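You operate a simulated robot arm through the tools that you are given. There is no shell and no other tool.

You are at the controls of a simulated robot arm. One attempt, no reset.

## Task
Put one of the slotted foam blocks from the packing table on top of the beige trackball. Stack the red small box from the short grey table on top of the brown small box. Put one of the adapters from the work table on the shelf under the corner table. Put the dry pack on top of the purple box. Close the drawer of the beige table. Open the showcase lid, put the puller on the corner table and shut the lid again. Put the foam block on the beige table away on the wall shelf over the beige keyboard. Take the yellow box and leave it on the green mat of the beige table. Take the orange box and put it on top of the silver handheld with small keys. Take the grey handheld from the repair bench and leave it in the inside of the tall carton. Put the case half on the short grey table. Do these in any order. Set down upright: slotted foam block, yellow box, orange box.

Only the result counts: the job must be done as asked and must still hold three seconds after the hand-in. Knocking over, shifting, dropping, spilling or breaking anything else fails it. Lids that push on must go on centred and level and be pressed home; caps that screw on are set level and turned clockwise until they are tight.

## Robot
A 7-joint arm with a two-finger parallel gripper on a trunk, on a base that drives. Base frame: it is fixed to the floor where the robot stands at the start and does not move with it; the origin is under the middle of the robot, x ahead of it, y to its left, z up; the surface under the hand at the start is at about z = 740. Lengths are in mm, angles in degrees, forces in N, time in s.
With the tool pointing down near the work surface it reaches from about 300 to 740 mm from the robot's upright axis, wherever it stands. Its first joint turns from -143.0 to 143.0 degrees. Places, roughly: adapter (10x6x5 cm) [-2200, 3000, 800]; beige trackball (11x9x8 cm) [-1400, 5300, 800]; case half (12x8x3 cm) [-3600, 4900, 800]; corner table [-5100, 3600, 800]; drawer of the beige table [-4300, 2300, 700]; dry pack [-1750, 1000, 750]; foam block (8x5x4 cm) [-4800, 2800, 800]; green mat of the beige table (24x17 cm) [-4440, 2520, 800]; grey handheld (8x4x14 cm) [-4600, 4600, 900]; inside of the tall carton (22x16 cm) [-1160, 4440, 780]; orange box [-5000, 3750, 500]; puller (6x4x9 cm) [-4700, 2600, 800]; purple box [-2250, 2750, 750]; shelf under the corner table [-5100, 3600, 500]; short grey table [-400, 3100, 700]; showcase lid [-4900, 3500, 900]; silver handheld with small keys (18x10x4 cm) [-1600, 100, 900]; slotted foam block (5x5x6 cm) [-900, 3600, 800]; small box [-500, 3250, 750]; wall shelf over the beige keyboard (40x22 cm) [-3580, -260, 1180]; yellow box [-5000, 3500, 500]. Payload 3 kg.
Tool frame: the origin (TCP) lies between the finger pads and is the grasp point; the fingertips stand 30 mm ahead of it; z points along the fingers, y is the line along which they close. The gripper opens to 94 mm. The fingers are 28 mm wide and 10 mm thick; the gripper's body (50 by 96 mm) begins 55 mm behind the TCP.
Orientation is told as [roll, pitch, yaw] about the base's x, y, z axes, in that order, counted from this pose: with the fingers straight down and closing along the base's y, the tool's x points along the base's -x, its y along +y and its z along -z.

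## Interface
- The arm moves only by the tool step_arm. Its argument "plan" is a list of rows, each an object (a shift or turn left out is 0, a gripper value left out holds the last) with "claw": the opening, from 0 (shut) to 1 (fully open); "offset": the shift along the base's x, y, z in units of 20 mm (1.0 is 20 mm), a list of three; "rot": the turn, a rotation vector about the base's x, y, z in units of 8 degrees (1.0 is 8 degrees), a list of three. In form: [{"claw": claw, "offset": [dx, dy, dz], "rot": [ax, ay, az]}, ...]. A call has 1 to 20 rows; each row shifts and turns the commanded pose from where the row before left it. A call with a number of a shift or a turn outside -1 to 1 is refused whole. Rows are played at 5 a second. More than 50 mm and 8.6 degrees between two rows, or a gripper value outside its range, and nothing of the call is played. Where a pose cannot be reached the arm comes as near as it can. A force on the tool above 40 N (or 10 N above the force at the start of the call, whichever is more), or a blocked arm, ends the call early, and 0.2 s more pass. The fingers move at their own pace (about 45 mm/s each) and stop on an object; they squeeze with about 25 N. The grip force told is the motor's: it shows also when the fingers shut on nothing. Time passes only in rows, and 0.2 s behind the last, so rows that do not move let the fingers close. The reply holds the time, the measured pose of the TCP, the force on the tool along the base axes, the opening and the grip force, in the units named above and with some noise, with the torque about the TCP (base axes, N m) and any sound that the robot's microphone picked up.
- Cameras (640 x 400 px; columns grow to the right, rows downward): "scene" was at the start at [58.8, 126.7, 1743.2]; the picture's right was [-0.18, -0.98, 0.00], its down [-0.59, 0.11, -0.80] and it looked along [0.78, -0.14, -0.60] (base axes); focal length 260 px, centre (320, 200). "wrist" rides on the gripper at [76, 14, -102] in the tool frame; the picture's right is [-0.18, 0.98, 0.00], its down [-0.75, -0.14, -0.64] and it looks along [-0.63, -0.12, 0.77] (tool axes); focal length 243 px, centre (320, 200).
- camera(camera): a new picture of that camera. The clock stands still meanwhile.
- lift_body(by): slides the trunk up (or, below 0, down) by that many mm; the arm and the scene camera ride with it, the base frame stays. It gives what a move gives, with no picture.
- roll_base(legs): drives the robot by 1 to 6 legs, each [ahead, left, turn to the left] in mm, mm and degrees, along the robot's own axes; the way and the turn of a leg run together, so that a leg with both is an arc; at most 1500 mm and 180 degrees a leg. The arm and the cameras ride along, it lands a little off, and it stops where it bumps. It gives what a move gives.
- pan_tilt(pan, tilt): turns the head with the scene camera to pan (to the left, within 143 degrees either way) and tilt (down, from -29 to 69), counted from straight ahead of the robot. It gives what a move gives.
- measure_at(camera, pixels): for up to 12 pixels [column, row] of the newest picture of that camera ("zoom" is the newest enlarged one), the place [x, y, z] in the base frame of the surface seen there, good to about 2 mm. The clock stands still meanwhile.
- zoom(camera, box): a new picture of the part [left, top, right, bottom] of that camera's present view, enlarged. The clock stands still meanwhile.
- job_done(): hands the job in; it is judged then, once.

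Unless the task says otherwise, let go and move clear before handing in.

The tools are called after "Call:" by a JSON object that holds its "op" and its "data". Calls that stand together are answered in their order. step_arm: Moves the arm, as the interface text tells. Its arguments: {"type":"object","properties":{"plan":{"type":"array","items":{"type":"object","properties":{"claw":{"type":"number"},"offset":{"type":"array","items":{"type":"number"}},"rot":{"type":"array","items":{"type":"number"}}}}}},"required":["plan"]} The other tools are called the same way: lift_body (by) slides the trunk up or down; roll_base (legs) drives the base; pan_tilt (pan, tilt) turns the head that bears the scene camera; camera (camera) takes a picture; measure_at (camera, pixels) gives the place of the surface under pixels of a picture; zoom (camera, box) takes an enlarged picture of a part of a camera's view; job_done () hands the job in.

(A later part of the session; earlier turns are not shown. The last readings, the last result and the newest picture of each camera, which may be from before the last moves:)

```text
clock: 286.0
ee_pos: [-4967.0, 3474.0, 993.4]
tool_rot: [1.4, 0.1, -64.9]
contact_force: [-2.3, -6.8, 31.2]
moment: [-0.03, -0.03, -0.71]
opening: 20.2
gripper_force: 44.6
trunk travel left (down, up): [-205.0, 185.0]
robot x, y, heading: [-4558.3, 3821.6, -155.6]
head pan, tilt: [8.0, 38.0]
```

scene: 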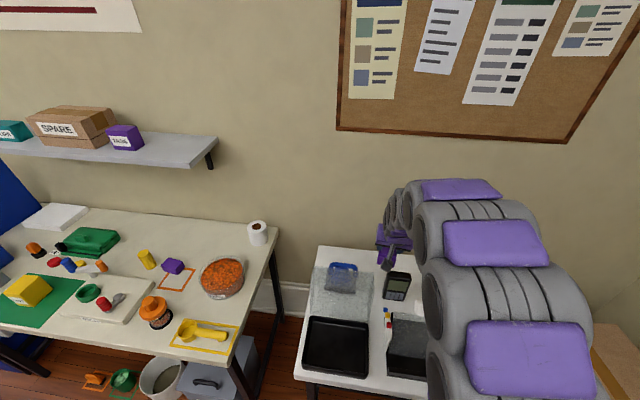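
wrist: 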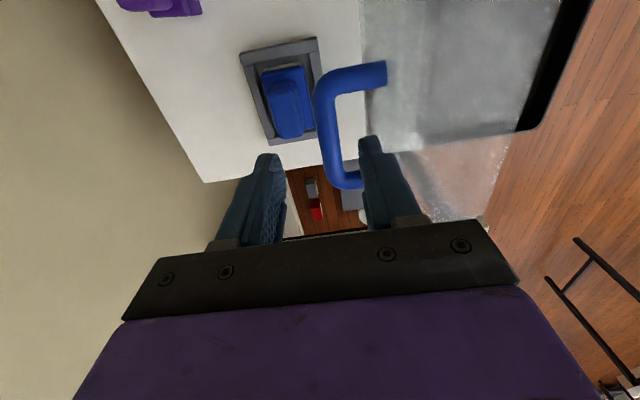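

Call:
{"op": "step_arm", "data": {"plan": [{"offset": [0.325, 0.15, 0.2]}, {"offset": [0.325, 0.15, 0.1]}, {"offset": [0.327, 0.15, 0.02]}, {"offset": [0.327, 0.15, 0.01]}, {"offset": [0.327, 0.15, -0.01]}, {"offset": [0.327, 0.15, -0.02]}]}}

```text
clock: 287.4
ee_pos: [-4931.3, 3490.5, 998.8]
tool_rot: [1.4, 0.0, -65.0]
contact_force: [0.6, -5.9, -22.6]
moment: [-0.09, 0.03, -0.71]
opening: 20.4
gripper_force: 44.9
trunk travel left (down, up): [-205.0, 185.0]
robot x, y, heading: [-4556.6, 3817.3, -155.7]
head pan, tilt: [8.0, 38.0]
```

Call:
{"op": "step_arm", "data": {"plan": [{"offset": [0.325, 0.15, -0.17]}, {"offset": [0.325, 0.15, -0.06]}, {"offset": [0.32, 0.147, -0.08]}, {"offset": [0.32, 0.147, -0.08]}, {"offset": [0.313, 0.144, -0.11]}, {"offset": [0.313, 0.144, -0.11]}, {"offset": [0.302, 0.139, -0.14]}, {"offset": [0.302, 0.139, -0.14]}]}}

```text
clock: 289.2
ee_pos: [-4877.6, 3513.1, 983.7]
tool_rot: [1.3, 0.1, -65.0]
contact_force: [9.3, -0.1, 18.9]
moment: [0.23, 0.22, -0.73]
opening: 20.1
gripper_force: 44.6
trunk travel left (down, up): [-205.0, 185.0]
robot x, y, heading: [-4559.9, 3821.2, -155.5]
head pan, tilt: [8.0, 38.0]
```

Call:
{"op": "step_arm", "data": {"plan": [{"offset": [0.29, 0.133, -0.1]}, {"offset": [0.29, 0.133, -0.17]}, {"offset": [0.277, 0.127, -0.19]}, {"offset": [0.277, 0.127, -0.19]}, {"offset": [0.259, 0.119, -0.22]}, {"offset": [0.259, 0.119, -0.22]}]}}

```text
clock: 290.6
ee_pos: [-4846.8, 3527.2, 959.2]
tool_rot: [1.3, 0.1, -64.8]
contact_force: [11.5, -10.7, 6.4]
moment: [-0.52, -0.06, -0.76]
opening: 20.4
gripper_force: 44.8
trunk travel left (down, up): [-205.0, 185.0]
robot x, y, heading: [-4554.8, 3824.6, -155.3]
head pan, tilt: [8.0, 38.0]
```

Call:
{"op": "step_arm", "data": {"plan": [{"offset": [0.243, 0.112, -0.24]}, {"offset": [0.243, 0.112, -0.24]}, {"offset": [0.14, 0.064, -0.15]}, {"offset": [0.05, 0.02, -0.1]}, {}]}}

Call:
{"op": "camera", "data": {"camera": "wrist"}}

```text
clock: 291.8
ee_pos: [-4832.9, 3534.5, 945.5]
tool_rot: [1.3, 0.1, -65.0]
contact_force: [10.7, -9.8, 6.2]
moment: [-0.57, -0.12, -0.69]
opening: 20.5
gripper_force: 44.9
trunk travel left (down, up): [-205.0, 185.0]
robot x, y, heading: [-4555.6, 3819.5, -155.7]
head pan, tilt: [8.0, 38.0]
```

```text
taken
```

wrist: 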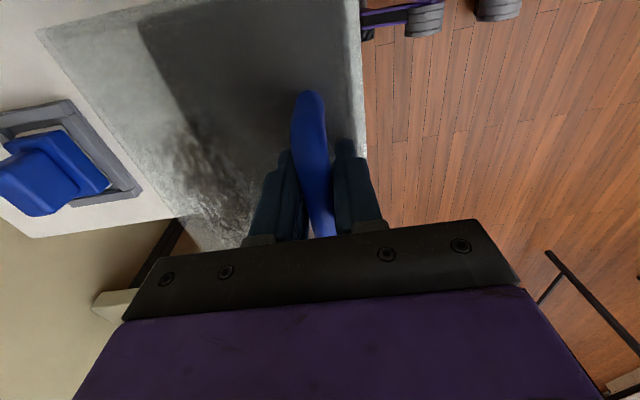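

Position matches the closed state. Pressing slightly to seat it, then releasing.

Call:
{"op": "step_arm", "data": {"plan": [{"offset": [0.02, 0.01, -0.12]}, {}, {"claw": 0.5}, {}, {}, {"offset": [0, 0, 1]}, {"offset": [0, 0, 1]}, {"offset": [0, 0, 1]}, {"offset": [0, 0, 1]}, {"offset": [0, 0, 1]}, {"offset": [0, 0, 1]}]}}

Call:
{"op": "camera", "data": {"camera": "wrist"}}

Call:
{"op": "measure_at", "data": {"camera": "wrist", "pixels": [[300, 60], [308, 85], [316, 110], [318, 130]]}}

```text
clock: 294.2
ee_pos: [-4833.8, 3536.0, 1065.4]
tool_rot: [1.2, 0.0, -65.0]
contact_force: [-0.4, 0.0, 0.8]
moment: [0.0, 0.0, 0.01]
opening: 46.7
gripper_force: 0.0
trunk travel left (down, up): [-205.0, 185.0]
robot x, y, heading: [-4558.0, 3821.8, -155.6]
head pan, tilt: [8.0, 38.0]
```

```text
taken
```

wrist: 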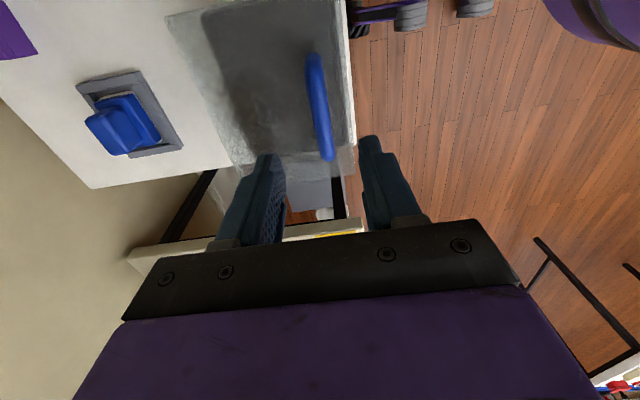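

```text
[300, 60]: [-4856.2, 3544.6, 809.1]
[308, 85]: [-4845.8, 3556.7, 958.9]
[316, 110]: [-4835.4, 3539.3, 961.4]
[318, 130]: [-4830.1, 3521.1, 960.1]
```

The lid is closed just as at the start. Next, the grey handheld on the repair bench nearby. I'll retract, turn the tool back, and face the bench.

Call:
{"op": "step_arm", "data": {"plan": [{"claw": 1, "offset": [0.5, 0.23, 0.8]}, {"rot": [0, 0, -0.94]}, {"rot": [0, 0, -0.94]}, {"rot": [0, 0, -0.94]}, {"rot": [0, 0, -0.94]}, {"rot": [0, 0, -0.94]}, {"rot": [0, 0, -0.94]}, {"rot": [0, 0, -0.94]}, {"rot": [0, 0, -0.94]}, {"rot": [0, 0, -0.94]}, {"rot": [0, 0, -0.94]}, {"rot": [0, 0, -0.94]}, {"rot": [0, 0, -0.94]}]}}

Call:
{"op": "roll_base", "data": {"legs": [[-450, 0, 0], [0, 200, 0], [0, 0, -90]]}}

Call:
{"op": "pan_tilt", "data": {"pan": 0, "tilt": 30}}

Call:
{"op": "camera", "data": {"camera": "scene"}}

```text
clock: 297.0
ee_pos: [-4823.7, 3540.1, 1079.2]
tool_rot: [1.3, 0.0, -155.3]
contact_force: [0.2, 0.0, -0.5]
moment: [0.03, 0.01, -0.02]
opening: 93.8
gripper_force: 0.0
trunk travel left (down, up): [-205.0, 185.0]
robot x, y, heading: [-4559.9, 3820.8, -155.3]
head pan, tilt: [8.0, 38.0]
```

```text
clock: 304.8
ee_pos: [-4338.4, 4100.3, 1079.8]
tool_rot: [1.3, 0.0, 113.5]
contact_force: [0.8, 0.3, -0.4]
moment: [-0.02, 0.02, -0.04]
opening: 94.0
gripper_force: 0.2
trunk travel left (down, up): [-205.0, 185.0]
robot x, y, heading: [-4062.1, 3830.1, 113.4]
head pan, tilt: [8.0, 38.0]
```

```text
clock: 305.5
ee_pos: [-4338.7, 4097.3, 1079.7]
tool_rot: [1.4, -0.1, 113.5]
contact_force: [-0.9, 0.8, 0.7]
moment: [0.01, -0.04, -0.03]
opening: 94.0
gripper_force: 0.2
trunk travel left (down, up): [-205.0, 185.0]
robot x, y, heading: [-4064.8, 3827.7, 113.4]
head pan, tilt: [0.0, 30.0]
```

```text
taken
```

scene: 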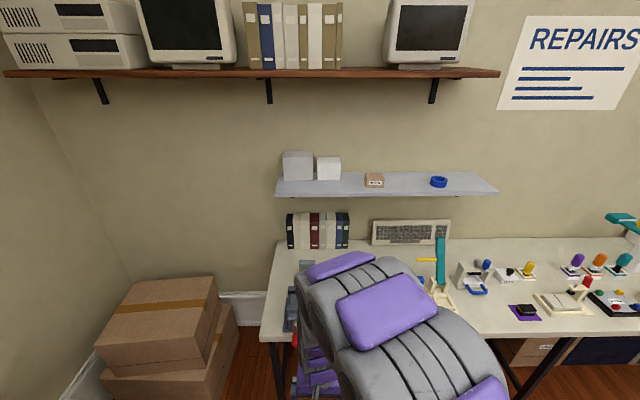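

Call:
{"op": "camera", "data": {"camera": "wrist"}}

Call:
{"op": "measure_at", "data": {"camera": "scene", "pixels": [[280, 195], [495, 192], [270, 335], [400, 335], [300, 240], [320, 230], [600, 333], [380, 180]]}}

```text
taken
```

wrist: 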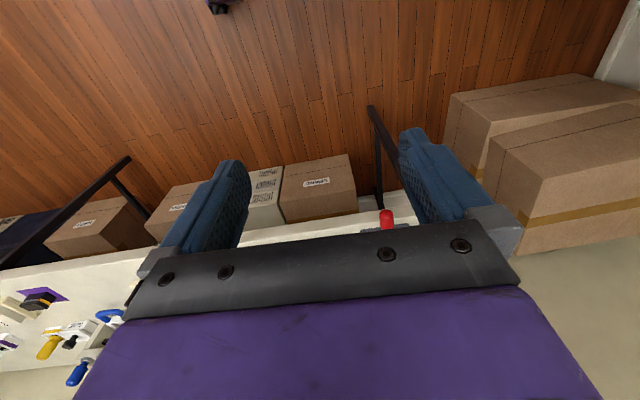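

```text
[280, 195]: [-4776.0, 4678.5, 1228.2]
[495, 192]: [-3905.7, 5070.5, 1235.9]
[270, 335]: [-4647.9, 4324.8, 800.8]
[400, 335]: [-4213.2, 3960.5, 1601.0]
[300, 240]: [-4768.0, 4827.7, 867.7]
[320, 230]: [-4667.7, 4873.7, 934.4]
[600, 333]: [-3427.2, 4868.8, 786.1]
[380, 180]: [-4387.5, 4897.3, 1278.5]
```

Call:
{"op": "zoom", "data": {"camera": "scene", "box": [255, 220, 385, 345]}}

Call:
{"op": "roll_base", "data": {"legs": [[100, -250, 1.3]]}}

Call:
{"op": "pan_tilt", "data": {"pan": 15, "tilt": 40}}

Call:
{"op": "camera", "data": {"camera": "scene"}}

```text
3.20 times, centred on (320, 282) of scene
```

zoom: 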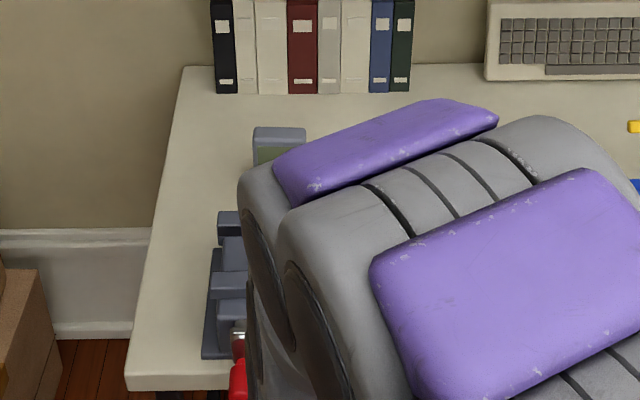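

```text
clock: 307.4
ee_pos: [-4176.4, 4276.0, 1078.1]
tool_rot: [0.6, 0.0, 115.1]
contact_force: [0.8, -0.1, 0.5]
moment: [0.02, 0.02, -0.01]
opening: 94.1
gripper_force: 0.1
trunk travel left (down, up): [-205.0, 185.0]
robot x, y, heading: [-3877.8, 4012.8, 114.7]
head pan, tilt: [0.0, 30.0]
```

```text
clock: 308.1
ee_pos: [-4172.6, 4275.5, 1078.8]
tool_rot: [1.0, 0.0, 115.2]
contact_force: [0.2, 0.2, 0.0]
moment: [-0.02, -0.02, -0.01]
opening: 94.2
gripper_force: 0.0
trunk travel left (down, up): [-205.0, 185.0]
robot x, y, heading: [-3886.4, 4016.2, 114.6]
head pan, tilt: [15.0, 40.0]
```

```text
taken
```

scene: 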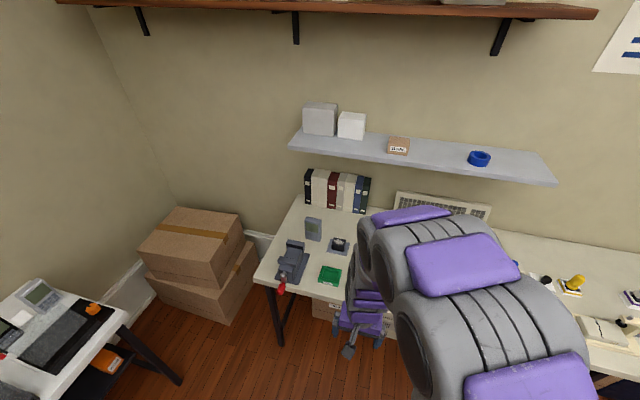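

Call:
{"op": "zoom", "data": {"camera": "scene", "box": [255, 190, 375, 310]}}

Call:
{"op": "measure_at", "data": {"camera": "zoom", "pixels": [[280, 90], [255, 85], [300, 95], [285, 145], [262, 140], [305, 160], [350, 150], [220, 150], [330, 250], [360, 190]]}}

```text
3.33 times, centred on (315, 250) of scene
```

zoom: 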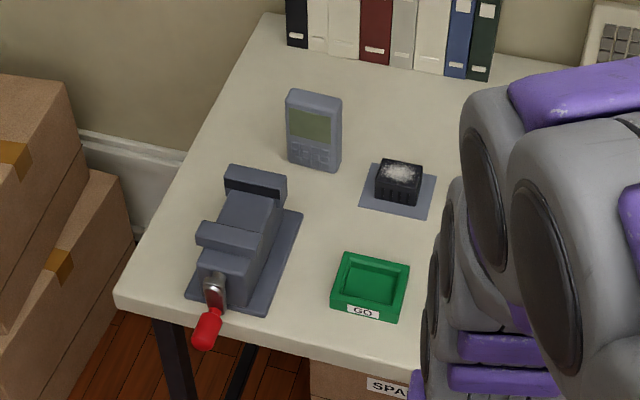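

```text
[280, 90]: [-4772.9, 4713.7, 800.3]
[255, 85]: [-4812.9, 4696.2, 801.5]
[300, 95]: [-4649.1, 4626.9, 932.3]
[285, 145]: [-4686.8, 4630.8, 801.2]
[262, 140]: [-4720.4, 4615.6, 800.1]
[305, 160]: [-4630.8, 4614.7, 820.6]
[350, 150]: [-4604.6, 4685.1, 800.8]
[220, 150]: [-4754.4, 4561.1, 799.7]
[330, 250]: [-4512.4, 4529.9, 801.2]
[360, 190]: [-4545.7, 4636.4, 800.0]
```

Call:
{"op": "measure_at", "data": {"camera": "zoom", "pixels": [[290, 93], [338, 102], [292, 165], [334, 168], [315, 130], [315, 92], [312, 160], [338, 150]]}}

```text
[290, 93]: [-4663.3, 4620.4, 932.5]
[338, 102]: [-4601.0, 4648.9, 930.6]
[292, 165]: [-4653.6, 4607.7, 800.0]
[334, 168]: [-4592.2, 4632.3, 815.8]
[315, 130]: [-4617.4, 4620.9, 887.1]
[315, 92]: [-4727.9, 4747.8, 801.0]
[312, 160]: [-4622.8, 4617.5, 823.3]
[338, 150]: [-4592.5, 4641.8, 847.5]
```

The grey handheld stands at about (-4632,4635), u≈-2271, v≈6145, leaning slightly back, top z≈935. I'll move into position and turn the tool 90° to grip its thickness.

Call:
{"op": "roll_base", "data": {"legs": [[280, 300, 0]]}}

Call:
{"op": "step_arm", "data": {"plan": [{"rot": [0, 0, 0.94]}, {"rot": [0, 0, 0.94]}, {"rot": [0, 0, 0.94]}, {"rot": [0, 0, 0.94]}, {"rot": [0, 0, 0.94]}, {"rot": [0, 0, 0.94]}, {"rot": [0, 0, 0.94]}, {"rot": [0, 0, 0.94]}, {"rot": [0, 0, 0.94]}, {"rot": [0, 0, 0.94]}, {"rot": [0, 0, 0.94]}, {"rot": [0, 0, 0.9]}]}}

Call:
{"op": "camera", "data": {"camera": "wrist"}}

```text
clock: 310.7
ee_pos: [-4557.1, 4396.7, 1078.7]
tool_rot: [1.0, 0.0, 115.8]
contact_force: [-0.1, 0.2, -0.3]
moment: [-0.01, -0.02, 0.0]
opening: 93.9
gripper_force: 0.0
trunk travel left (down, up): [-205.0, 185.0]
robot x, y, heading: [-4269.3, 4139.2, 115.3]
head pan, tilt: [15.0, 40.0]
```

```text
clock: 313.3
ee_pos: [-4553.8, 4397.5, 1080.1]
tool_rot: [1.4, 0.1, -154.2]
contact_force: [-1.0, -0.3, -0.2]
moment: [-0.02, -0.03, -0.02]
opening: 93.8
gripper_force: 0.1
trunk travel left (down, up): [-205.0, 185.0]
robot x, y, heading: [-4269.6, 4140.5, 115.5]
head pan, tilt: [15.0, 40.0]
```

```text
taken
```

wrist: 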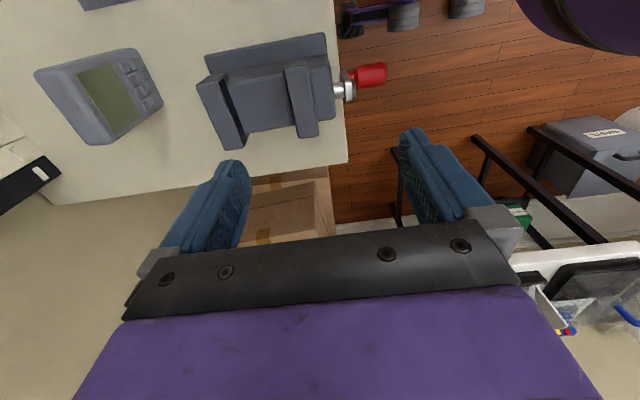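

Call:
{"op": "zoom", "data": {"camera": "wrist", "box": [10, 20, 210, 170]}}

Call:
{"op": "measure_at", "data": {"camera": "zoom", "pixels": [[90, 140], [180, 310], [210, 300], [260, 265], [230, 130], [390, 105], [410, 215], [320, 290], [150, 240], [130, 110], [385, 95]]}}

```text
2.67 times, centred on (110, 95) of wrist
```

zoom: 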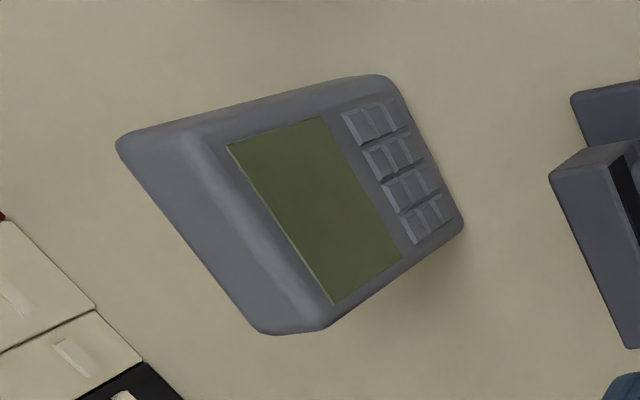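

```text
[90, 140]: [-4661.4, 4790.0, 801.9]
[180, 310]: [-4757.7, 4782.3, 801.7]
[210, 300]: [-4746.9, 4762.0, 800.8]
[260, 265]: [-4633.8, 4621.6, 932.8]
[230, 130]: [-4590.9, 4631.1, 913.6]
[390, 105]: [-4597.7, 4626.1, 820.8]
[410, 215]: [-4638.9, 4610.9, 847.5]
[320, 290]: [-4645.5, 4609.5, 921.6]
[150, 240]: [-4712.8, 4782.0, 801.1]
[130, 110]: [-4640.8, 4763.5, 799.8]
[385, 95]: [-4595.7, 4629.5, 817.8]
```

Call:
{"op": "measure_at", "data": {"camera": "zoom", "pixels": [[128, 148], [255, 320], [185, 145], [310, 320], [195, 230], [230, 225], [165, 205], [220, 180]]}}

```text
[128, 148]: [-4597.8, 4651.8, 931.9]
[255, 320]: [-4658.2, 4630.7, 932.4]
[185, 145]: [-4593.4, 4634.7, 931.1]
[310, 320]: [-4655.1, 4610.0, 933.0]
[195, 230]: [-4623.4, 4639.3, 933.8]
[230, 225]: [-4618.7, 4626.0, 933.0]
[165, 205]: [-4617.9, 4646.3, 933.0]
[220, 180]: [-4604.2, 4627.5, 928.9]
```

Top is centred at about (-4626,4632), z 933, ~25 mm thick. Moving over it.

Call:
{"op": "step_arm", "data": {"plan": [{"claw": 0.8, "offset": [-0.304, 0.973, 0], "rot": [0, 0, -0.04]}, {"offset": [-0.304, 0.973, 0], "rot": [0, 0, -0.04]}, {"offset": [-0.304, 0.973, 0], "rot": [0, 0, -0.04]}, {"offset": [-0.304, 0.973, 0], "rot": [0, 0, -0.04]}, {"offset": [-0.304, 0.973, 0], "rot": [0, 0, -0.04]}, {"offset": [-0.304, 0.973, 0], "rot": [0, 0, -0.04]}, {"offset": [-0.304, 0.973, 0], "rot": [0, 0, -0.04]}, {"offset": [-0.304, 0.973, 0], "rot": [0, 0, -0.04]}, {"offset": [-0.304, 0.973, 0], "rot": [0, 0, -0.04]}, {"offset": [-0.304, 0.973, 0], "rot": [0, 0, -0.04]}, {"offset": [-0.304, 0.973, 0], "rot": [0, 0, -0.04]}, {"offset": [-0.304, 0.973, 0], "rot": [0, 0, -0.04]}, {"offset": [0, 0, -1]}, {"offset": [0, 0, -1]}, {"offset": [0, 0, -1]}, {"offset": [0, 0, -1]}]}}

Call:
{"op": "camera", "data": {"camera": "wrist"}}

```text
clock: 316.7
ee_pos: [-4627.4, 4631.2, 998.9]
tool_rot: [1.3, 0.0, -158.1]
contact_force: [0.6, -0.3, -0.5]
moment: [0.04, -0.01, -0.01]
opening: 75.0
gripper_force: 0.0
trunk travel left (down, up): [-205.0, 185.0]
robot x, y, heading: [-4269.1, 4139.6, 115.2]
head pan, tilt: [15.0, 40.0]
```

```text
taken
```

wrist: 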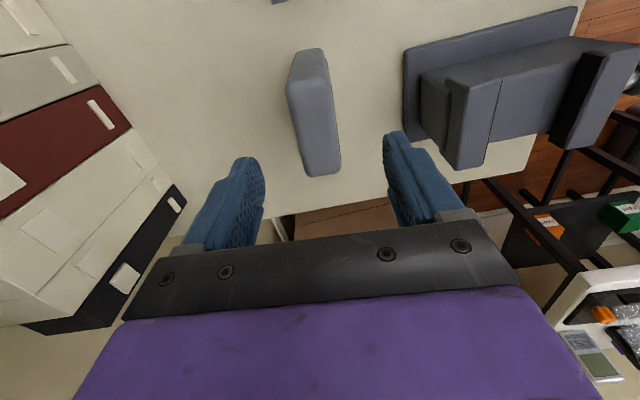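

Call:
{"op": "step_arm", "data": {"plan": [{"offset": [0, 0, -1]}, {"offset": [0, 0, -1]}, {"offset": [0, 0, -1]}, {"offset": [0, 0, -1]}, {"offset": [0, 0, -1]}, {}, {"claw": 0.1}, {"claw": 0.1}, {"claw": 0.1}, {"claw": 0.1}]}}

Call:
{"op": "step_arm", "data": {"plan": [{"offset": [0, 0, 0.5]}, {"offset": [0, 0, 1]}, {"offset": [0, 0, 1]}, {"offset": [0, 0, 1]}, {"offset": [0, 0, 1]}, {"offset": [0, 0, 1]}, {"offset": [0.3, -0.9, 1]}, {"offset": [0.3, -0.9, 1]}, {"offset": [0.3, -0.9, 1]}, {"offset": [0.3, -0.9, 1]}, {"offset": [0.3, -0.9, 0]}, {"offset": [0.3, -0.9, 0]}]}}

Call:
{"op": "camera", "data": {"camera": "wrist"}}

```text
clock: 318.9
ee_pos: [-4626.9, 4632.3, 899.4]
tool_rot: [1.3, 0.1, -158.1]
contact_force: [0.8, -0.5, 1.4]
moment: [0.05, 0.01, 0.0]
opening: 36.3
gripper_force: 25.0
trunk travel left (down, up): [-205.0, 185.0]
robot x, y, heading: [-4268.0, 4141.5, 115.4]
head pan, tilt: [15.0, 40.0]
```

```text
clock: 321.5
ee_pos: [-4590.4, 4522.2, 1089.8]
tool_rot: [1.4, 0.0, -158.1]
contact_force: [-0.3, 0.2, -2.9]
moment: [0.03, -0.02, -0.01]
opening: 36.3
gripper_force: 24.5
trunk travel left (down, up): [-205.0, 185.0]
robot x, y, heading: [-4264.9, 4142.5, 115.6]
head pan, tilt: [15.0, 40.0]
```

```text
taken
```

wrist: 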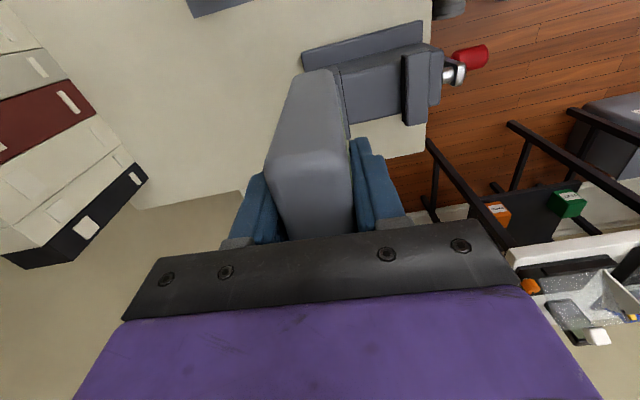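

Handheld held (36 mm). Tucking in and driving across to the tall carton.

Call:
{"op": "step_arm", "data": {"plan": [{"offset": [0.43, -0.9, 0]}, {"offset": [0.43, -0.9, 0]}, {"offset": [0.43, -0.9, 0]}, {"offset": [0.43, -0.9, 0]}, {"offset": [0.43, -0.9, 0]}]}}

Call:
{"op": "roll_base", "data": {"legs": [[-550, 0, 0], [0, 0, -90.8], [1500, 0, 0], [650, -480, 0]]}}

Call:
{"op": "pan_tilt", "data": {"pan": 0, "tilt": 38}}

Call:
{"op": "camera", "data": {"camera": "scene"}}

```text
clock: 322.7
ee_pos: [-4546.7, 4433.3, 1090.0]
tool_rot: [1.4, 0.1, -158.1]
contact_force: [0.3, -0.5, -1.6]
moment: [0.04, -0.01, 0.0]
opening: 36.1
gripper_force: 25.1
trunk travel left (down, up): [-205.0, 185.0]
robot x, y, heading: [-4272.6, 4141.3, 115.3]
head pan, tilt: [15.0, 40.0]
```

```text
clock: 340.6
ee_pos: [-1605.6, 4397.8, 1089.2]
tool_rot: [1.3, 0.1, 111.4]
contact_force: [-0.3, -0.2, -1.7]
moment: [0.0, 0.0, -0.01]
opening: 36.2
gripper_force: 24.9
trunk travel left (down, up): [-205.0, 185.0]
robot x, y, heading: [-1900.5, 4118.1, 24.9]
head pan, tilt: [15.0, 40.0]
```

```text
clock: 341.3
ee_pos: [-1606.3, 4395.5, 1090.2]
tool_rot: [1.2, 0.1, 111.3]
contact_force: [0.4, -0.5, -1.9]
moment: [-0.02, 0.0, 0.05]
opening: 36.1
gripper_force: 25.7
trunk travel left (down, up): [-205.0, 185.0]
robot x, y, heading: [-1898.7, 4116.4, 24.8]
head pan, tilt: [0.0, 38.0]
```

```text
taken
```

scene: 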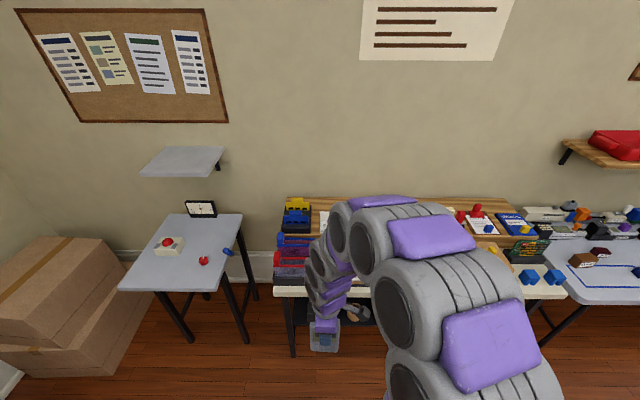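

Call:
{"op": "roll_base", "data": {"legs": [[0, -350, 0]]}}

Call:
{"op": "pan_tilt", "data": {"pan": 12, "tilt": 40}}

Call:
{"op": "camera", "data": {"camera": "scene"}}

```text
clock: 343.6
ee_pos: [-1462.2, 4086.2, 1088.5]
tool_rot: [1.3, 0.2, 111.9]
contact_force: [-1.1, 0.2, -1.5]
moment: [0.02, 0.0, -0.01]
opening: 36.3
gripper_force: 24.9
trunk travel left (down, up): [-205.0, 185.0]
robot x, y, heading: [-1756.9, 3802.2, 25.2]
head pan, tilt: [0.0, 38.0]
```

```text
clock: 344.3
ee_pos: [-1463.7, 4085.5, 1088.6]
tool_rot: [1.3, 0.2, 111.9]
contact_force: [0.0, 0.7, -2.4]
moment: [0.02, -0.04, 0.01]
opening: 36.4
gripper_force: 25.4
trunk travel left (down, up): [-205.0, 185.0]
robot x, y, heading: [-1754.6, 3808.0, 25.3]
head pan, tilt: [12.0, 40.0]
```

```text
taken
```

scene: 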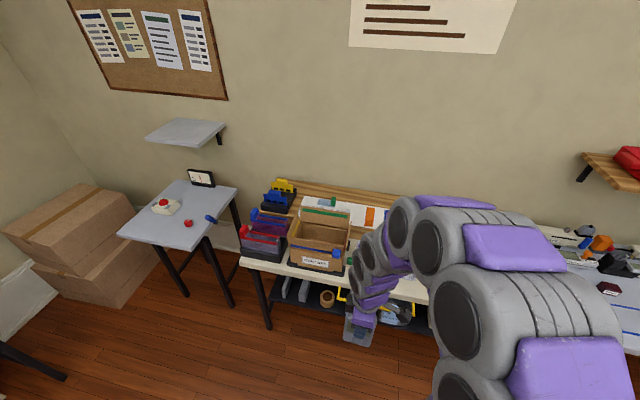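

Call:
{"op": "zoom", "data": {"camera": "scene", "box": [225, 165, 385, 285]}}

Call:
{"op": "measure_at", "data": {"camera": "zoom", "pixels": [[270, 260], [460, 310], [300, 180], [475, 215], [360, 280], [390, 230], [370, 345], [280, 310], [330, 230], [430, 260]]}}

```text
3.33 times, centred on (305, 225) of scene
```

zoom: 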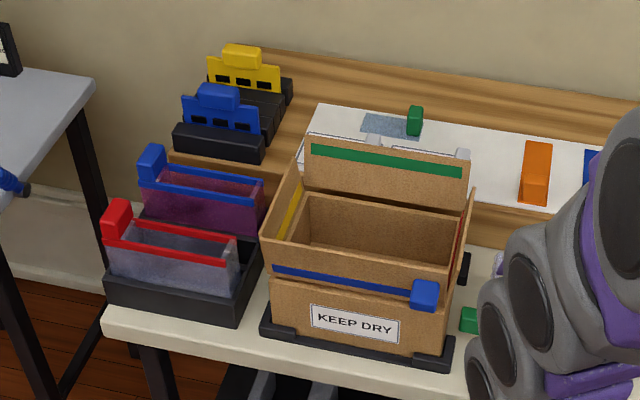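

```text
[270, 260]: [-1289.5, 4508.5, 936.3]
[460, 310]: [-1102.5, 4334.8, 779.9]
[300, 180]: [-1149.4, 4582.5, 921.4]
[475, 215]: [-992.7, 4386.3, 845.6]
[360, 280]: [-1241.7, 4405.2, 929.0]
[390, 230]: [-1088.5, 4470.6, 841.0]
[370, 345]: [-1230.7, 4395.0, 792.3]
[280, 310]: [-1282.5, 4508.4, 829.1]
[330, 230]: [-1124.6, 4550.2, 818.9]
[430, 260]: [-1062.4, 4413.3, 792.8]
```

Call:
{"op": "measure_at", "data": {"camera": "zoom", "pixels": [[312, 150], [462, 165], [473, 192], [292, 172], [268, 240], [448, 268], [425, 290], [360, 240], [310, 262], [450, 215], [415, 120], [400, 275]]}}

```text
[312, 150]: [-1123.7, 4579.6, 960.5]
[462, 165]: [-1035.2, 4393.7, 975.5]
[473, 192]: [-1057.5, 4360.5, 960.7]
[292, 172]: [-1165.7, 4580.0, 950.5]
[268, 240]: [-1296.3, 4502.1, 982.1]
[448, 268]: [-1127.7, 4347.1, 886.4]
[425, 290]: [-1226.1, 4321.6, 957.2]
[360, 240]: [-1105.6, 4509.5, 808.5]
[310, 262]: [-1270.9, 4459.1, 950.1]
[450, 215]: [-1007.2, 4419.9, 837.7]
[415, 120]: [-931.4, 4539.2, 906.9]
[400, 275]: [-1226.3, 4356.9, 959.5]
```

The tall carton is the open "KEEP DRY" box: interior centre about (-1160,4440), walls/flaps up to z≈985. I'll raise the handheld and drive closer.

Call:
{"op": "step_arm", "data": {"plan": [{"offset": [0, 0, 1]}, {"offset": [0, 0, 1]}, {"offset": [0, 0, 1]}, {"offset": [0, 0, 1]}]}}

Call:
{"op": "roll_base", "data": {"legs": [[190, 200, 0]]}}

Call:
{"op": "camera", "data": {"camera": "wrist"}}

```text
clock: 345.3
ee_pos: [-1458.5, 4076.2, 1170.6]
tool_rot: [1.3, -0.4, 111.8]
contact_force: [0.0, 0.3, -1.8]
moment: [0.02, -0.01, -0.02]
opening: 36.1
gripper_force: 24.9
trunk travel left (down, up): [-205.0, 185.0]
robot x, y, heading: [-1756.6, 3804.9, 25.1]
head pan, tilt: [12.0, 40.0]
```

```text
clock: 347.3
ee_pos: [-1362.6, 4322.6, 1173.0]
tool_rot: [1.3, -1.1, 111.7]
contact_force: [-0.1, 0.6, -2.0]
moment: [-0.09, -0.01, 0.04]
opening: 36.1
gripper_force: 24.5
trunk travel left (down, up): [-205.0, 185.0]
robot x, y, heading: [-1666.3, 4067.2, 25.3]
head pan, tilt: [12.0, 40.0]
```

```text
taken
```

wrist: 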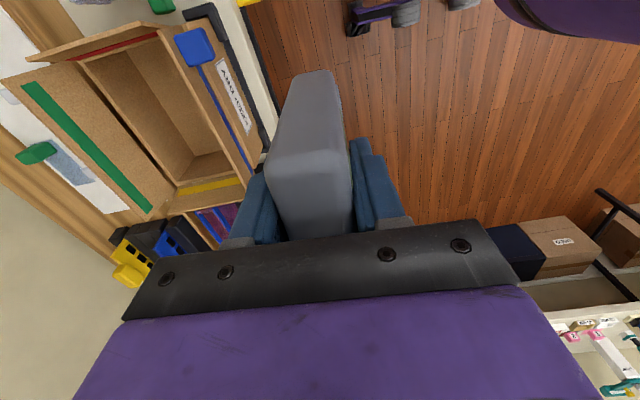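

Call:
{"op": "zoom", "data": {"camera": "wrist", "box": [0, 0, 290, 240]}}

Call:
{"op": "measure_at", "data": {"camera": "wrist", "pixels": [[80, 62], [158, 35], [245, 178], [180, 190], [205, 165], [150, 75], [130, 110], [195, 50], [30, 85], [145, 205], [200, 165], [235, 110]]}}

```text
1.67 times, centred on (145, 120) of wrist
```

zoom: 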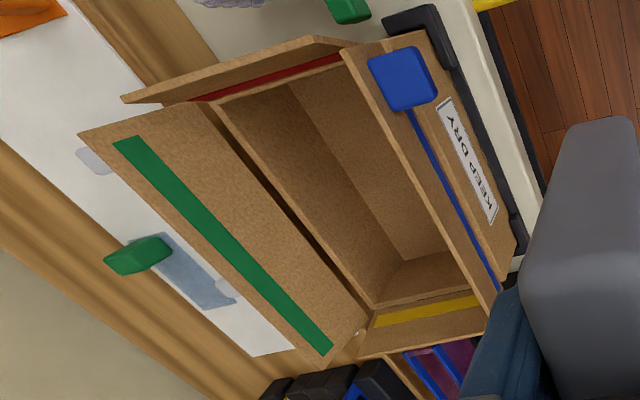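

```text
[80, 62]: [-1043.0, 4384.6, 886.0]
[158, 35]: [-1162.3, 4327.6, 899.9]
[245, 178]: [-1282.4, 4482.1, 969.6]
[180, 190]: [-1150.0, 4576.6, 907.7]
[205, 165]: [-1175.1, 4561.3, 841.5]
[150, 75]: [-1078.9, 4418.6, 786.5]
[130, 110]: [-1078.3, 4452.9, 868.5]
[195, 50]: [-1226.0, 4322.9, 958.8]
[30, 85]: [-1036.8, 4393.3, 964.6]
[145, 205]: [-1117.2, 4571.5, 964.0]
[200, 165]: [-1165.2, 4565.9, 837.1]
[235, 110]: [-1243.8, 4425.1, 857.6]
```

Interior spans u 725–880, v 4420–4635 with the floor at z≈786. Moving over the centre and lowering partway.

Call:
{"op": "step_arm", "data": {"plan": [{"offset": [0.828, 0.5325, 0]}, {"offset": [0.828, 0.5325, 0]}, {"offset": [0.828, 0.5325, 0]}, {"offset": [0.828, 0.5325, 0]}, {"offset": [0.828, 0.5325, 0]}, {"offset": [0.828, 0.5325, 0]}, {"offset": [0.828, 0.5325, 0]}, {"offset": [0.828, 0.5325, 0]}, {"offset": [0.828, 0.5325, 0]}, {"offset": [0.828, 0.5325, 0]}, {"offset": [0.828, 0.5325, 0]}, {"offset": [0.828, 0.5325, 0]}, {"offset": [0, 0, -1]}, {"offset": [0, 0, -1]}, {"offset": [0, 0, -1]}, {"offset": [0, 0, -1]}, {"offset": [0, 0, -1]}]}}

Call:
{"op": "camera", "data": {"camera": "wrist"}}

Call:
{"op": "camera", "data": {"camera": "scene"}}

```text
clock: 350.9
ee_pos: [-1171.3, 4465.7, 1072.4]
tool_rot: [1.2, -0.3, 111.9]
contact_force: [-0.6, -0.7, -2.0]
moment: [-0.04, -0.02, 0.02]
opening: 36.2
gripper_force: 24.7
trunk travel left (down, up): [-205.0, 185.0]
robot x, y, heading: [-1665.7, 4064.0, 25.2]
head pan, tilt: [12.0, 40.0]
```

```text
taken
```

wrist: 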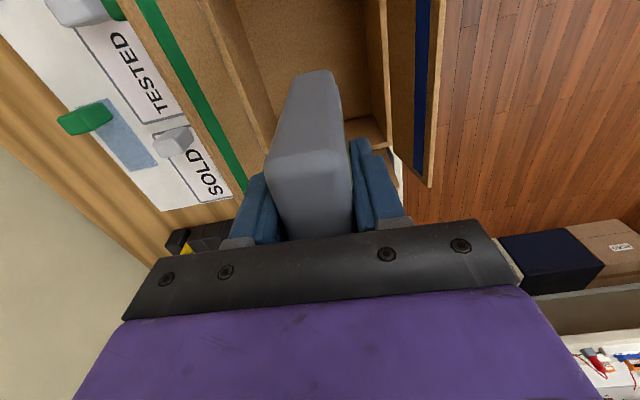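

```text
taken
```

scene: 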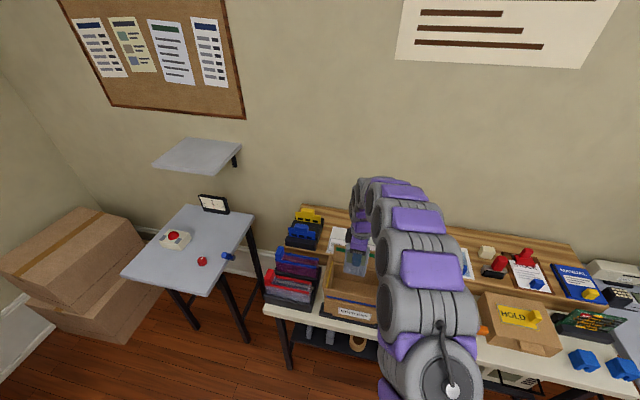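

Call:
{"op": "step_arm", "data": {"plan": [{"offset": [0.2, -0.4, -0.7]}, {"offset": [0.2, -0.4, -0.7]}, {"offset": [0, 0, -1]}, {"offset": [0, 0, -1]}, {"offset": [0, 0, -1]}, {"offset": [0, 0, -1]}, {"offset": [0, 0, -1]}]}}

Call:
{"op": "camera", "data": {"camera": "wrist"}}

```text
clock: 352.5
ee_pos: [-1162.2, 4448.9, 945.4]
tool_rot: [1.1, -0.4, 111.5]
contact_force: [-1.0, -0.7, -2.1]
moment: [-0.01, 0.0, -0.03]
opening: 36.4
gripper_force: 25.2
trunk travel left (down, up): [-205.0, 185.0]
robot x, y, heading: [-1668.5, 4067.1, 25.4]
head pan, tilt: [12.0, 40.0]
```

```text
taken
```

wrist: 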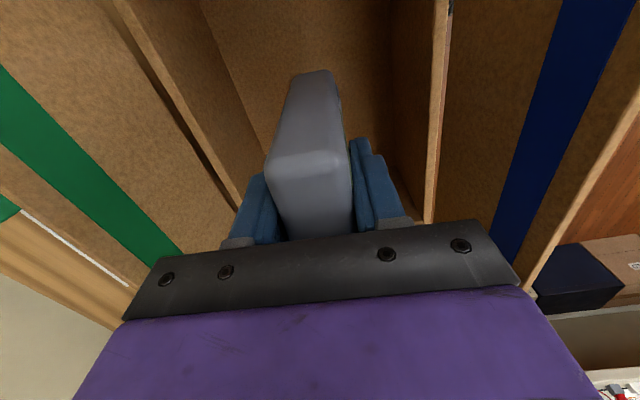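

Call:
{"op": "step_arm", "data": {"plan": [{"offset": [0, 0, -0.7]}, {"offset": [0, 0, -0.7]}, {"offset": [0, 0, -0.6]}, {"offset": [0, 0, -0.4]}, {"offset": [0, 0, -0.3]}]}}

Call:
{"op": "camera", "data": {"camera": "wrist"}}

```text
clock: 353.7
ee_pos: [-1164.1, 4449.3, 889.3]
tool_rot: [1.1, -0.4, 111.6]
contact_force: [0.3, 0.1, -3.6]
moment: [-0.02, 0.04, 0.03]
opening: 36.2
gripper_force: 24.9
trunk travel left (down, up): [-205.0, 185.0]
robot x, y, heading: [-1665.5, 4064.5, 25.2]
head pan, tilt: [12.0, 40.0]
```

```text
taken
```

wrist: 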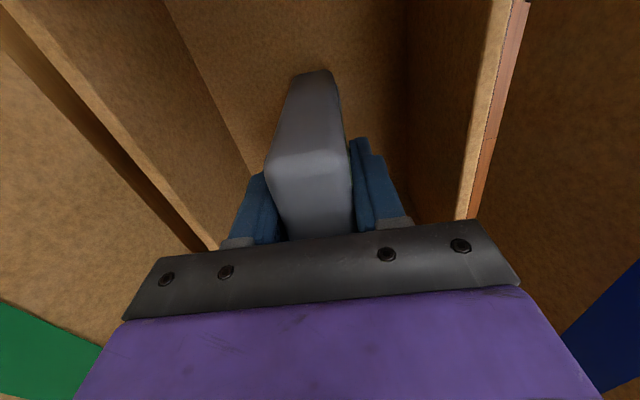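

Call:
{"op": "measure_at", "data": {"camera": "wrist", "pixels": [[300, 50], [250, 120], [380, 100], [320, 85], [320, 75]]}}

Call:
{"op": "step_arm", "data": {"plan": [{"offset": [0, 0, -0.15]}, {"offset": [0, 0, -0.1]}]}}

```text
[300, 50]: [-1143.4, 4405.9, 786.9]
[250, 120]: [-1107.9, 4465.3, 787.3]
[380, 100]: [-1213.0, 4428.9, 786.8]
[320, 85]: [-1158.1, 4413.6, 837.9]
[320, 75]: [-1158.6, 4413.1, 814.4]
```

```text
clock: 354.3
ee_pos: [-1164.9, 4449.6, 885.3]
tool_rot: [1.1, -0.4, 111.6]
contact_force: [-1.0, -0.4, 9.3]
moment: [-0.32, -0.23, 0.01]
opening: 35.9
gripper_force: 25.5
trunk travel left (down, up): [-205.0, 185.0]
robot x, y, heading: [-1663.2, 4064.2, 25.5]
head pan, tilt: [12.0, 40.0]
```

It touches the carton floor (9 N). Releasing and lifting straight out.

Call:
{"op": "step_arm", "data": {"plan": [{"claw": 0.55}, {}, {}, {"offset": [0, 0, 0.5]}, {"offset": [0, 0, 1]}, {"offset": [0, 0, 1]}, {"offset": [0, 0, 1]}, {"offset": [0, 0, 1]}, {"offset": [0, 0, 1]}, {"offset": [0, 0, 1]}, {"offset": [0, 0, 1]}, {"offset": [0, 0, 1]}, {"offset": [0, 0, 1]}, {"offset": [0, 0, 1]}]}}

Call:
{"op": "camera", "data": {"camera": "wrist"}}

```text
clock: 357.3
ee_pos: [-1162.5, 4450.0, 1096.0]
tool_rot: [1.1, -0.4, 111.7]
contact_force: [-0.1, -0.1, -0.1]
moment: [0.01, 0.01, -0.02]
opening: 51.8
gripper_force: 0.0
trunk travel left (down, up): [-205.0, 185.0]
robot x, y, heading: [-1664.0, 4065.4, 25.4]
head pan, tilt: [12.0, 40.0]
```

```text
taken
```

wrist: 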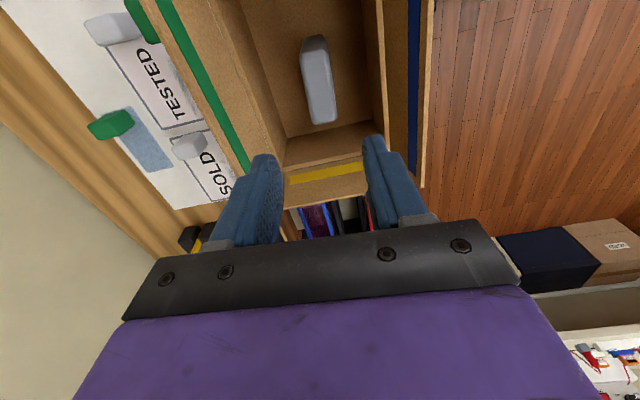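

The handheld stands inside the carton. Next the slotted foam block: retract, turn the tool back, and move along the packing table.

Call:
{"op": "step_arm", "data": {"plan": [{"claw": 1, "offset": [-0.7, -0.6, 0]}, {"offset": [-0.7, -0.6, 0]}, {"offset": [-0.7, -0.6, 0]}, {"offset": [-0.7, -0.6, 0]}, {"offset": [-0.7, -0.6, 0]}, {"offset": [-0.7, -0.6, 0]}, {"offset": [-0.7, -0.6, 0]}, {"rot": [0, 0, -0.9]}, {"rot": [0, 0, -0.9]}, {"rot": [0, 0, -0.9]}, {"rot": [0, 0, -0.9]}, {"rot": [0, 0, -0.9]}, {"rot": [0, 0, -0.9]}, {"rot": [0, 0, -0.9]}, {"rot": [0, 0, -0.9]}, {"rot": [0, 0, -0.9]}, {"rot": [0, 0, -0.9]}, {"rot": [0, 0, -0.9]}, {"rot": [0, 0, -0.9]}]}}

Call:
{"op": "roll_base", "data": {"legs": [[-100, -700, -0.7]]}}

Call:
{"op": "camera", "data": {"camera": "scene"}}

Call:
{"op": "camera", "data": {"camera": "wrist"}}

```text
clock: 361.3
ee_pos: [-1263.1, 4365.7, 1094.4]
tool_rot: [1.1, -0.5, 25.2]
contact_force: [-0.9, 0.3, -0.6]
moment: [0.03, 0.01, 0.02]
opening: 94.1
gripper_force: 0.0
trunk travel left (down, up): [-205.0, 185.0]
robot x, y, heading: [-1665.9, 4067.0, 25.3]
head pan, tilt: [12.0, 40.0]
```

```text
clock: 365.1
ee_pos: [-1056.5, 3685.6, 1093.6]
tool_rot: [0.9, -0.4, 24.2]
contact_force: [-0.1, -0.4, -0.3]
moment: [0.0, -0.01, -0.03]
opening: 94.1
gripper_force: 0.0
trunk travel left (down, up): [-205.0, 185.0]
robot x, y, heading: [-1466.0, 3388.3, 24.2]
head pan, tilt: [12.0, 40.0]
```

```text
taken
```

scene: 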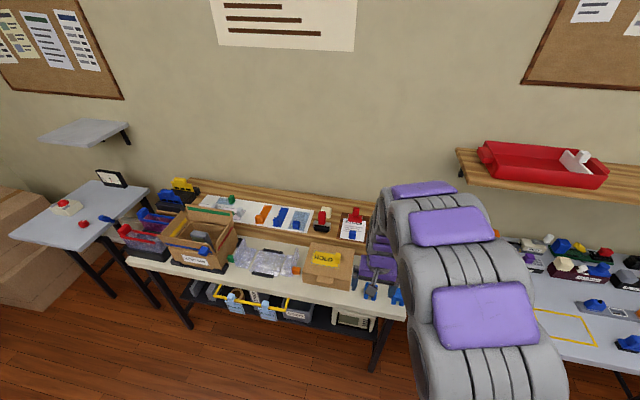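

```text
taken
```

wrist: 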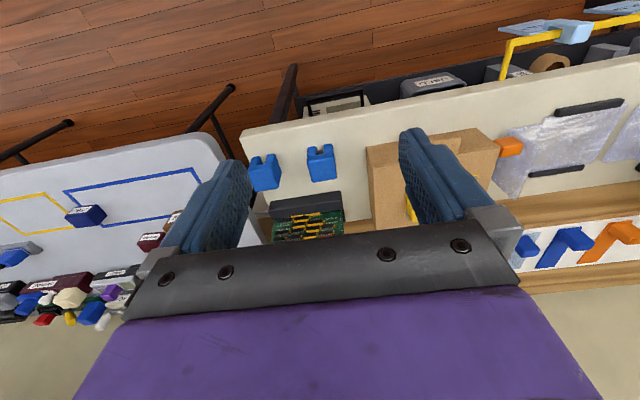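

Call:
{"op": "zoom", "data": {"camera": "wrist", "box": [230, 120, 390, 220]}}

Call:
{"op": "measure_at", "data": {"camera": "zoom", "pixels": [[310, 140], [420, 110], [315, 180], [325, 235], [425, 220], [370, 190], [360, 130], [345, 100], [390, 95], [430, 200]]}}

```text
4.00 times, centred on (310, 170) of wrist
```

zoom: 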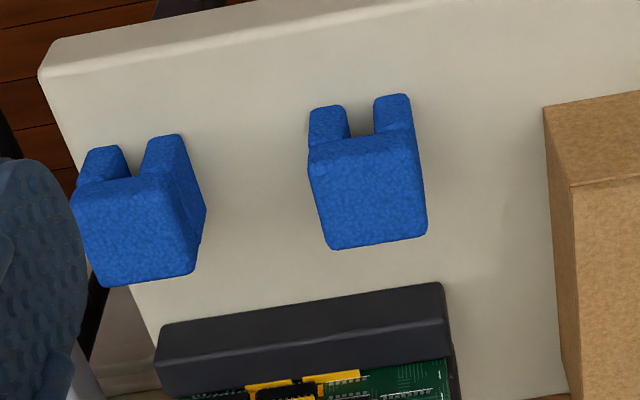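

```text
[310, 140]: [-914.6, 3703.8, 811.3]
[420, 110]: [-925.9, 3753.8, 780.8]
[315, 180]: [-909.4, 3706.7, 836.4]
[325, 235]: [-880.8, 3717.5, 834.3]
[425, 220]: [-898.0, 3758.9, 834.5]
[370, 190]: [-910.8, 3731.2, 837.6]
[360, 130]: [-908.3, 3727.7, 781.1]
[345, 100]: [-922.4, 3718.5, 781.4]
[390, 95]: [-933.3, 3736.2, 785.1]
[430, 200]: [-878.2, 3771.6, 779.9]
```

The blue slotted blocks stand with the slot opening at the bottom (z 781–837). I'll take the one centred at about (-911,3730).

Call:
{"op": "step_arm", "data": {"plan": [{"claw": 0.8, "offset": [0.91, 0.2775, 0], "rot": [0, 0, -0.03]}, {"offset": [0.91, 0.2775, 0], "rot": [0, 0, -0.03]}, {"offset": [0.91, 0.2775, 0], "rot": [0, 0, -0.03]}, {"offset": [0.91, 0.2775, 0], "rot": [0, 0, -0.03]}, {"offset": [0.91, 0.2775, 0], "rot": [0, 0, -0.03]}, {"offset": [0.91, 0.2775, 0], "rot": [0, 0, -0.03]}, {"offset": [0.91, 0.2775, 0], "rot": [0, 0, -0.03]}, {"offset": [0.91, 0.2775, 0], "rot": [0, 0, -0.03]}, {"offset": [0, 0, -1]}, {"offset": [0, 0, -1]}, {"offset": [0, 0, -1]}, {"offset": [0, 0, -1]}, {"offset": [0, 0, -1]}, {"offset": [0, 0, -1]}, {"offset": [0, 0, -1]}, {"offset": [0, 0, -1]}]}}

Call:
{"op": "camera", "data": {"camera": "wrist"}}

```text
clock: 368.6
ee_pos: [-908.9, 3724.8, 933.9]
tool_rot: [1.2, -0.4, 22.3]
contact_force: [-0.2, -1.0, 0.2]
moment: [0.0, 0.02, 0.0]
opening: 74.9
gripper_force: 0.0
trunk travel left (down, up): [-205.0, 185.0]
robot x, y, heading: [-1464.9, 3391.9, 24.1]
head pan, tilt: [12.0, 40.0]
```

```text
taken
```

wrist: 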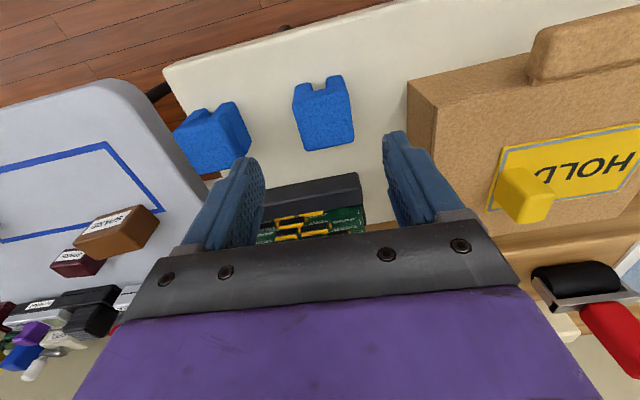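

Call:
{"op": "zoom", "data": {"camera": "wrist", "box": [270, 60, 380, 160]}}

Call:
{"op": "measure_at", "data": {"camera": "wrist", "pixels": [[303, 105], [346, 98], [308, 145], [350, 138], [327, 120], [297, 90], [340, 82]]}}

```text
4.00 times, centred on (325, 110) of wrist
```

zoom: 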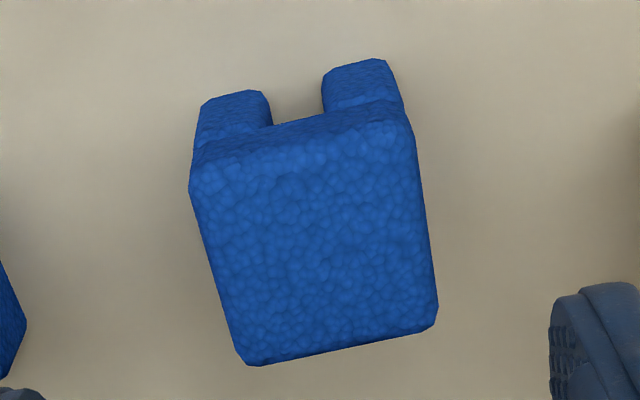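

```text
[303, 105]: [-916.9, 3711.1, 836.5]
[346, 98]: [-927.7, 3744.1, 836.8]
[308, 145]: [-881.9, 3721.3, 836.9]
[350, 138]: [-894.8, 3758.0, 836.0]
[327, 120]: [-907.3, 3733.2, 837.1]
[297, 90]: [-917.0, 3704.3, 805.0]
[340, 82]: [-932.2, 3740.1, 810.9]
```

Call:
{"op": "step_arm", "data": {"plan": [{"offset": [0.17, 0.43, -0.8], "rot": [0, 0, -0.4]}, {"offset": [0, 0, -1]}, {"offset": [0, 0, -1]}, {"offset": [0, 0, -1]}, {"offset": [0, 0, -1]}, {}, {"claw": 0.3}, {"claw": 0.3}, {"claw": 0.3}]}}

Call:
{"op": "step_arm", "data": {"plan": [{"offset": [0, 0, 0.5]}, {"offset": [0, 0, 1]}, {"offset": [0, 0, 1]}, {"offset": [0, 0, 1]}, {"offset": [0, 0, 1]}, {"offset": [0, 0, 1]}, {"offset": [0, 0, 1]}, {"offset": [0, 0, 1]}, {"offset": [0, 0, 1]}, {"offset": [0, 0, 1]}, {"offset": [-0.9, -0.4, 1]}, {"offset": [-0.9, -0.4, 1]}, {"offset": [-0.9, -0.4, 0]}, {"offset": [-0.9, -0.4, 0]}, {"offset": [-0.9, -0.4, 0]}, {"offset": [-0.9, -0.4, 0]}]}}

Call:
{"op": "camera", "data": {"camera": "wrist"}}

```text
clock: 370.6
ee_pos: [-906.6, 3733.0, 840.5]
tool_rot: [1.2, -0.5, 19.1]
contact_force: [2.1, -0.1, 2.9]
moment: [-0.15, -0.11, 0.09]
opening: 49.1
gripper_force: 25.4
trunk travel left (down, up): [-205.0, 185.0]
robot x, y, heading: [-1466.7, 3391.9, 24.1]
head pan, tilt: [12.0, 40.0]
```

```text
clock: 373.9
ee_pos: [-1015.6, 3686.7, 1068.5]
tool_rot: [1.3, -0.4, 19.1]
contact_force: [0.0, 0.7, -1.1]
moment: [0.0, 0.02, 0.0]
opening: 48.0
gripper_force: 24.6
trunk travel left (down, up): [-205.0, 185.0]
robot x, y, heading: [-1463.8, 3389.6, 24.1]
head pan, tilt: [12.0, 40.0]
```

```text
taken
```

wrist: 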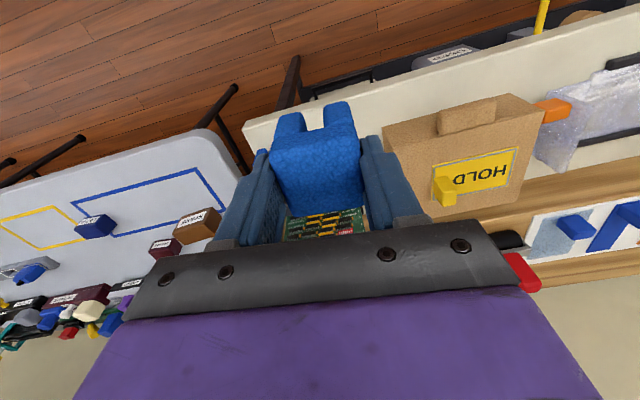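

Held. Driving left toward the trackball table.

Call:
{"op": "roll_base", "data": {"legs": [[-100, 0, 0.6], [0, 1450, 0]]}}

Call:
{"op": "pan_tilt", "data": {"pan": 5, "tilt": 38}}

Call:
{"op": "camera", "data": {"camera": "scene"}}

```text
clock: 382.0
ee_pos: [-1718.3, 4979.2, 1069.0]
tool_rot: [1.3, -0.3, 19.3]
contact_force: [-0.4, 0.7, 0.0]
moment: [0.01, 0.0, -0.03]
opening: 47.0
gripper_force: 25.1
trunk travel left (down, up): [-205.0, 185.0]
robot x, y, heading: [-2166.9, 4682.1, 24.8]
head pan, tilt: [12.0, 40.0]
```

```text
clock: 382.6
ee_pos: [-1719.8, 4979.6, 1070.0]
tool_rot: [1.2, -0.5, 19.4]
contact_force: [-0.1, -0.7, -0.3]
moment: [-0.01, -0.04, 0.02]
opening: 47.1
gripper_force: 24.9
trunk travel left (down, up): [-205.0, 185.0]
robot x, y, heading: [-2169.7, 4683.0, 24.5]
head pan, tilt: [5.0, 38.0]
```

```text
taken
```

scene: 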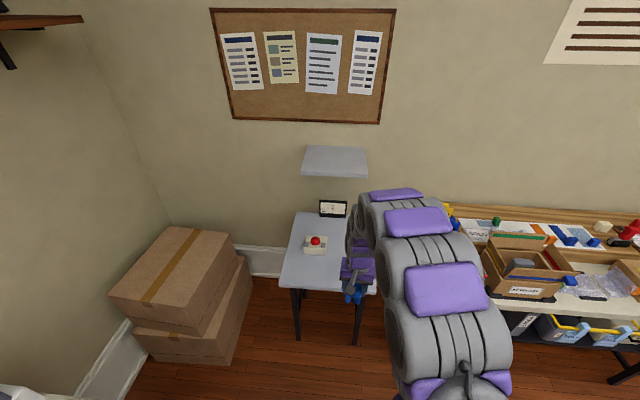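

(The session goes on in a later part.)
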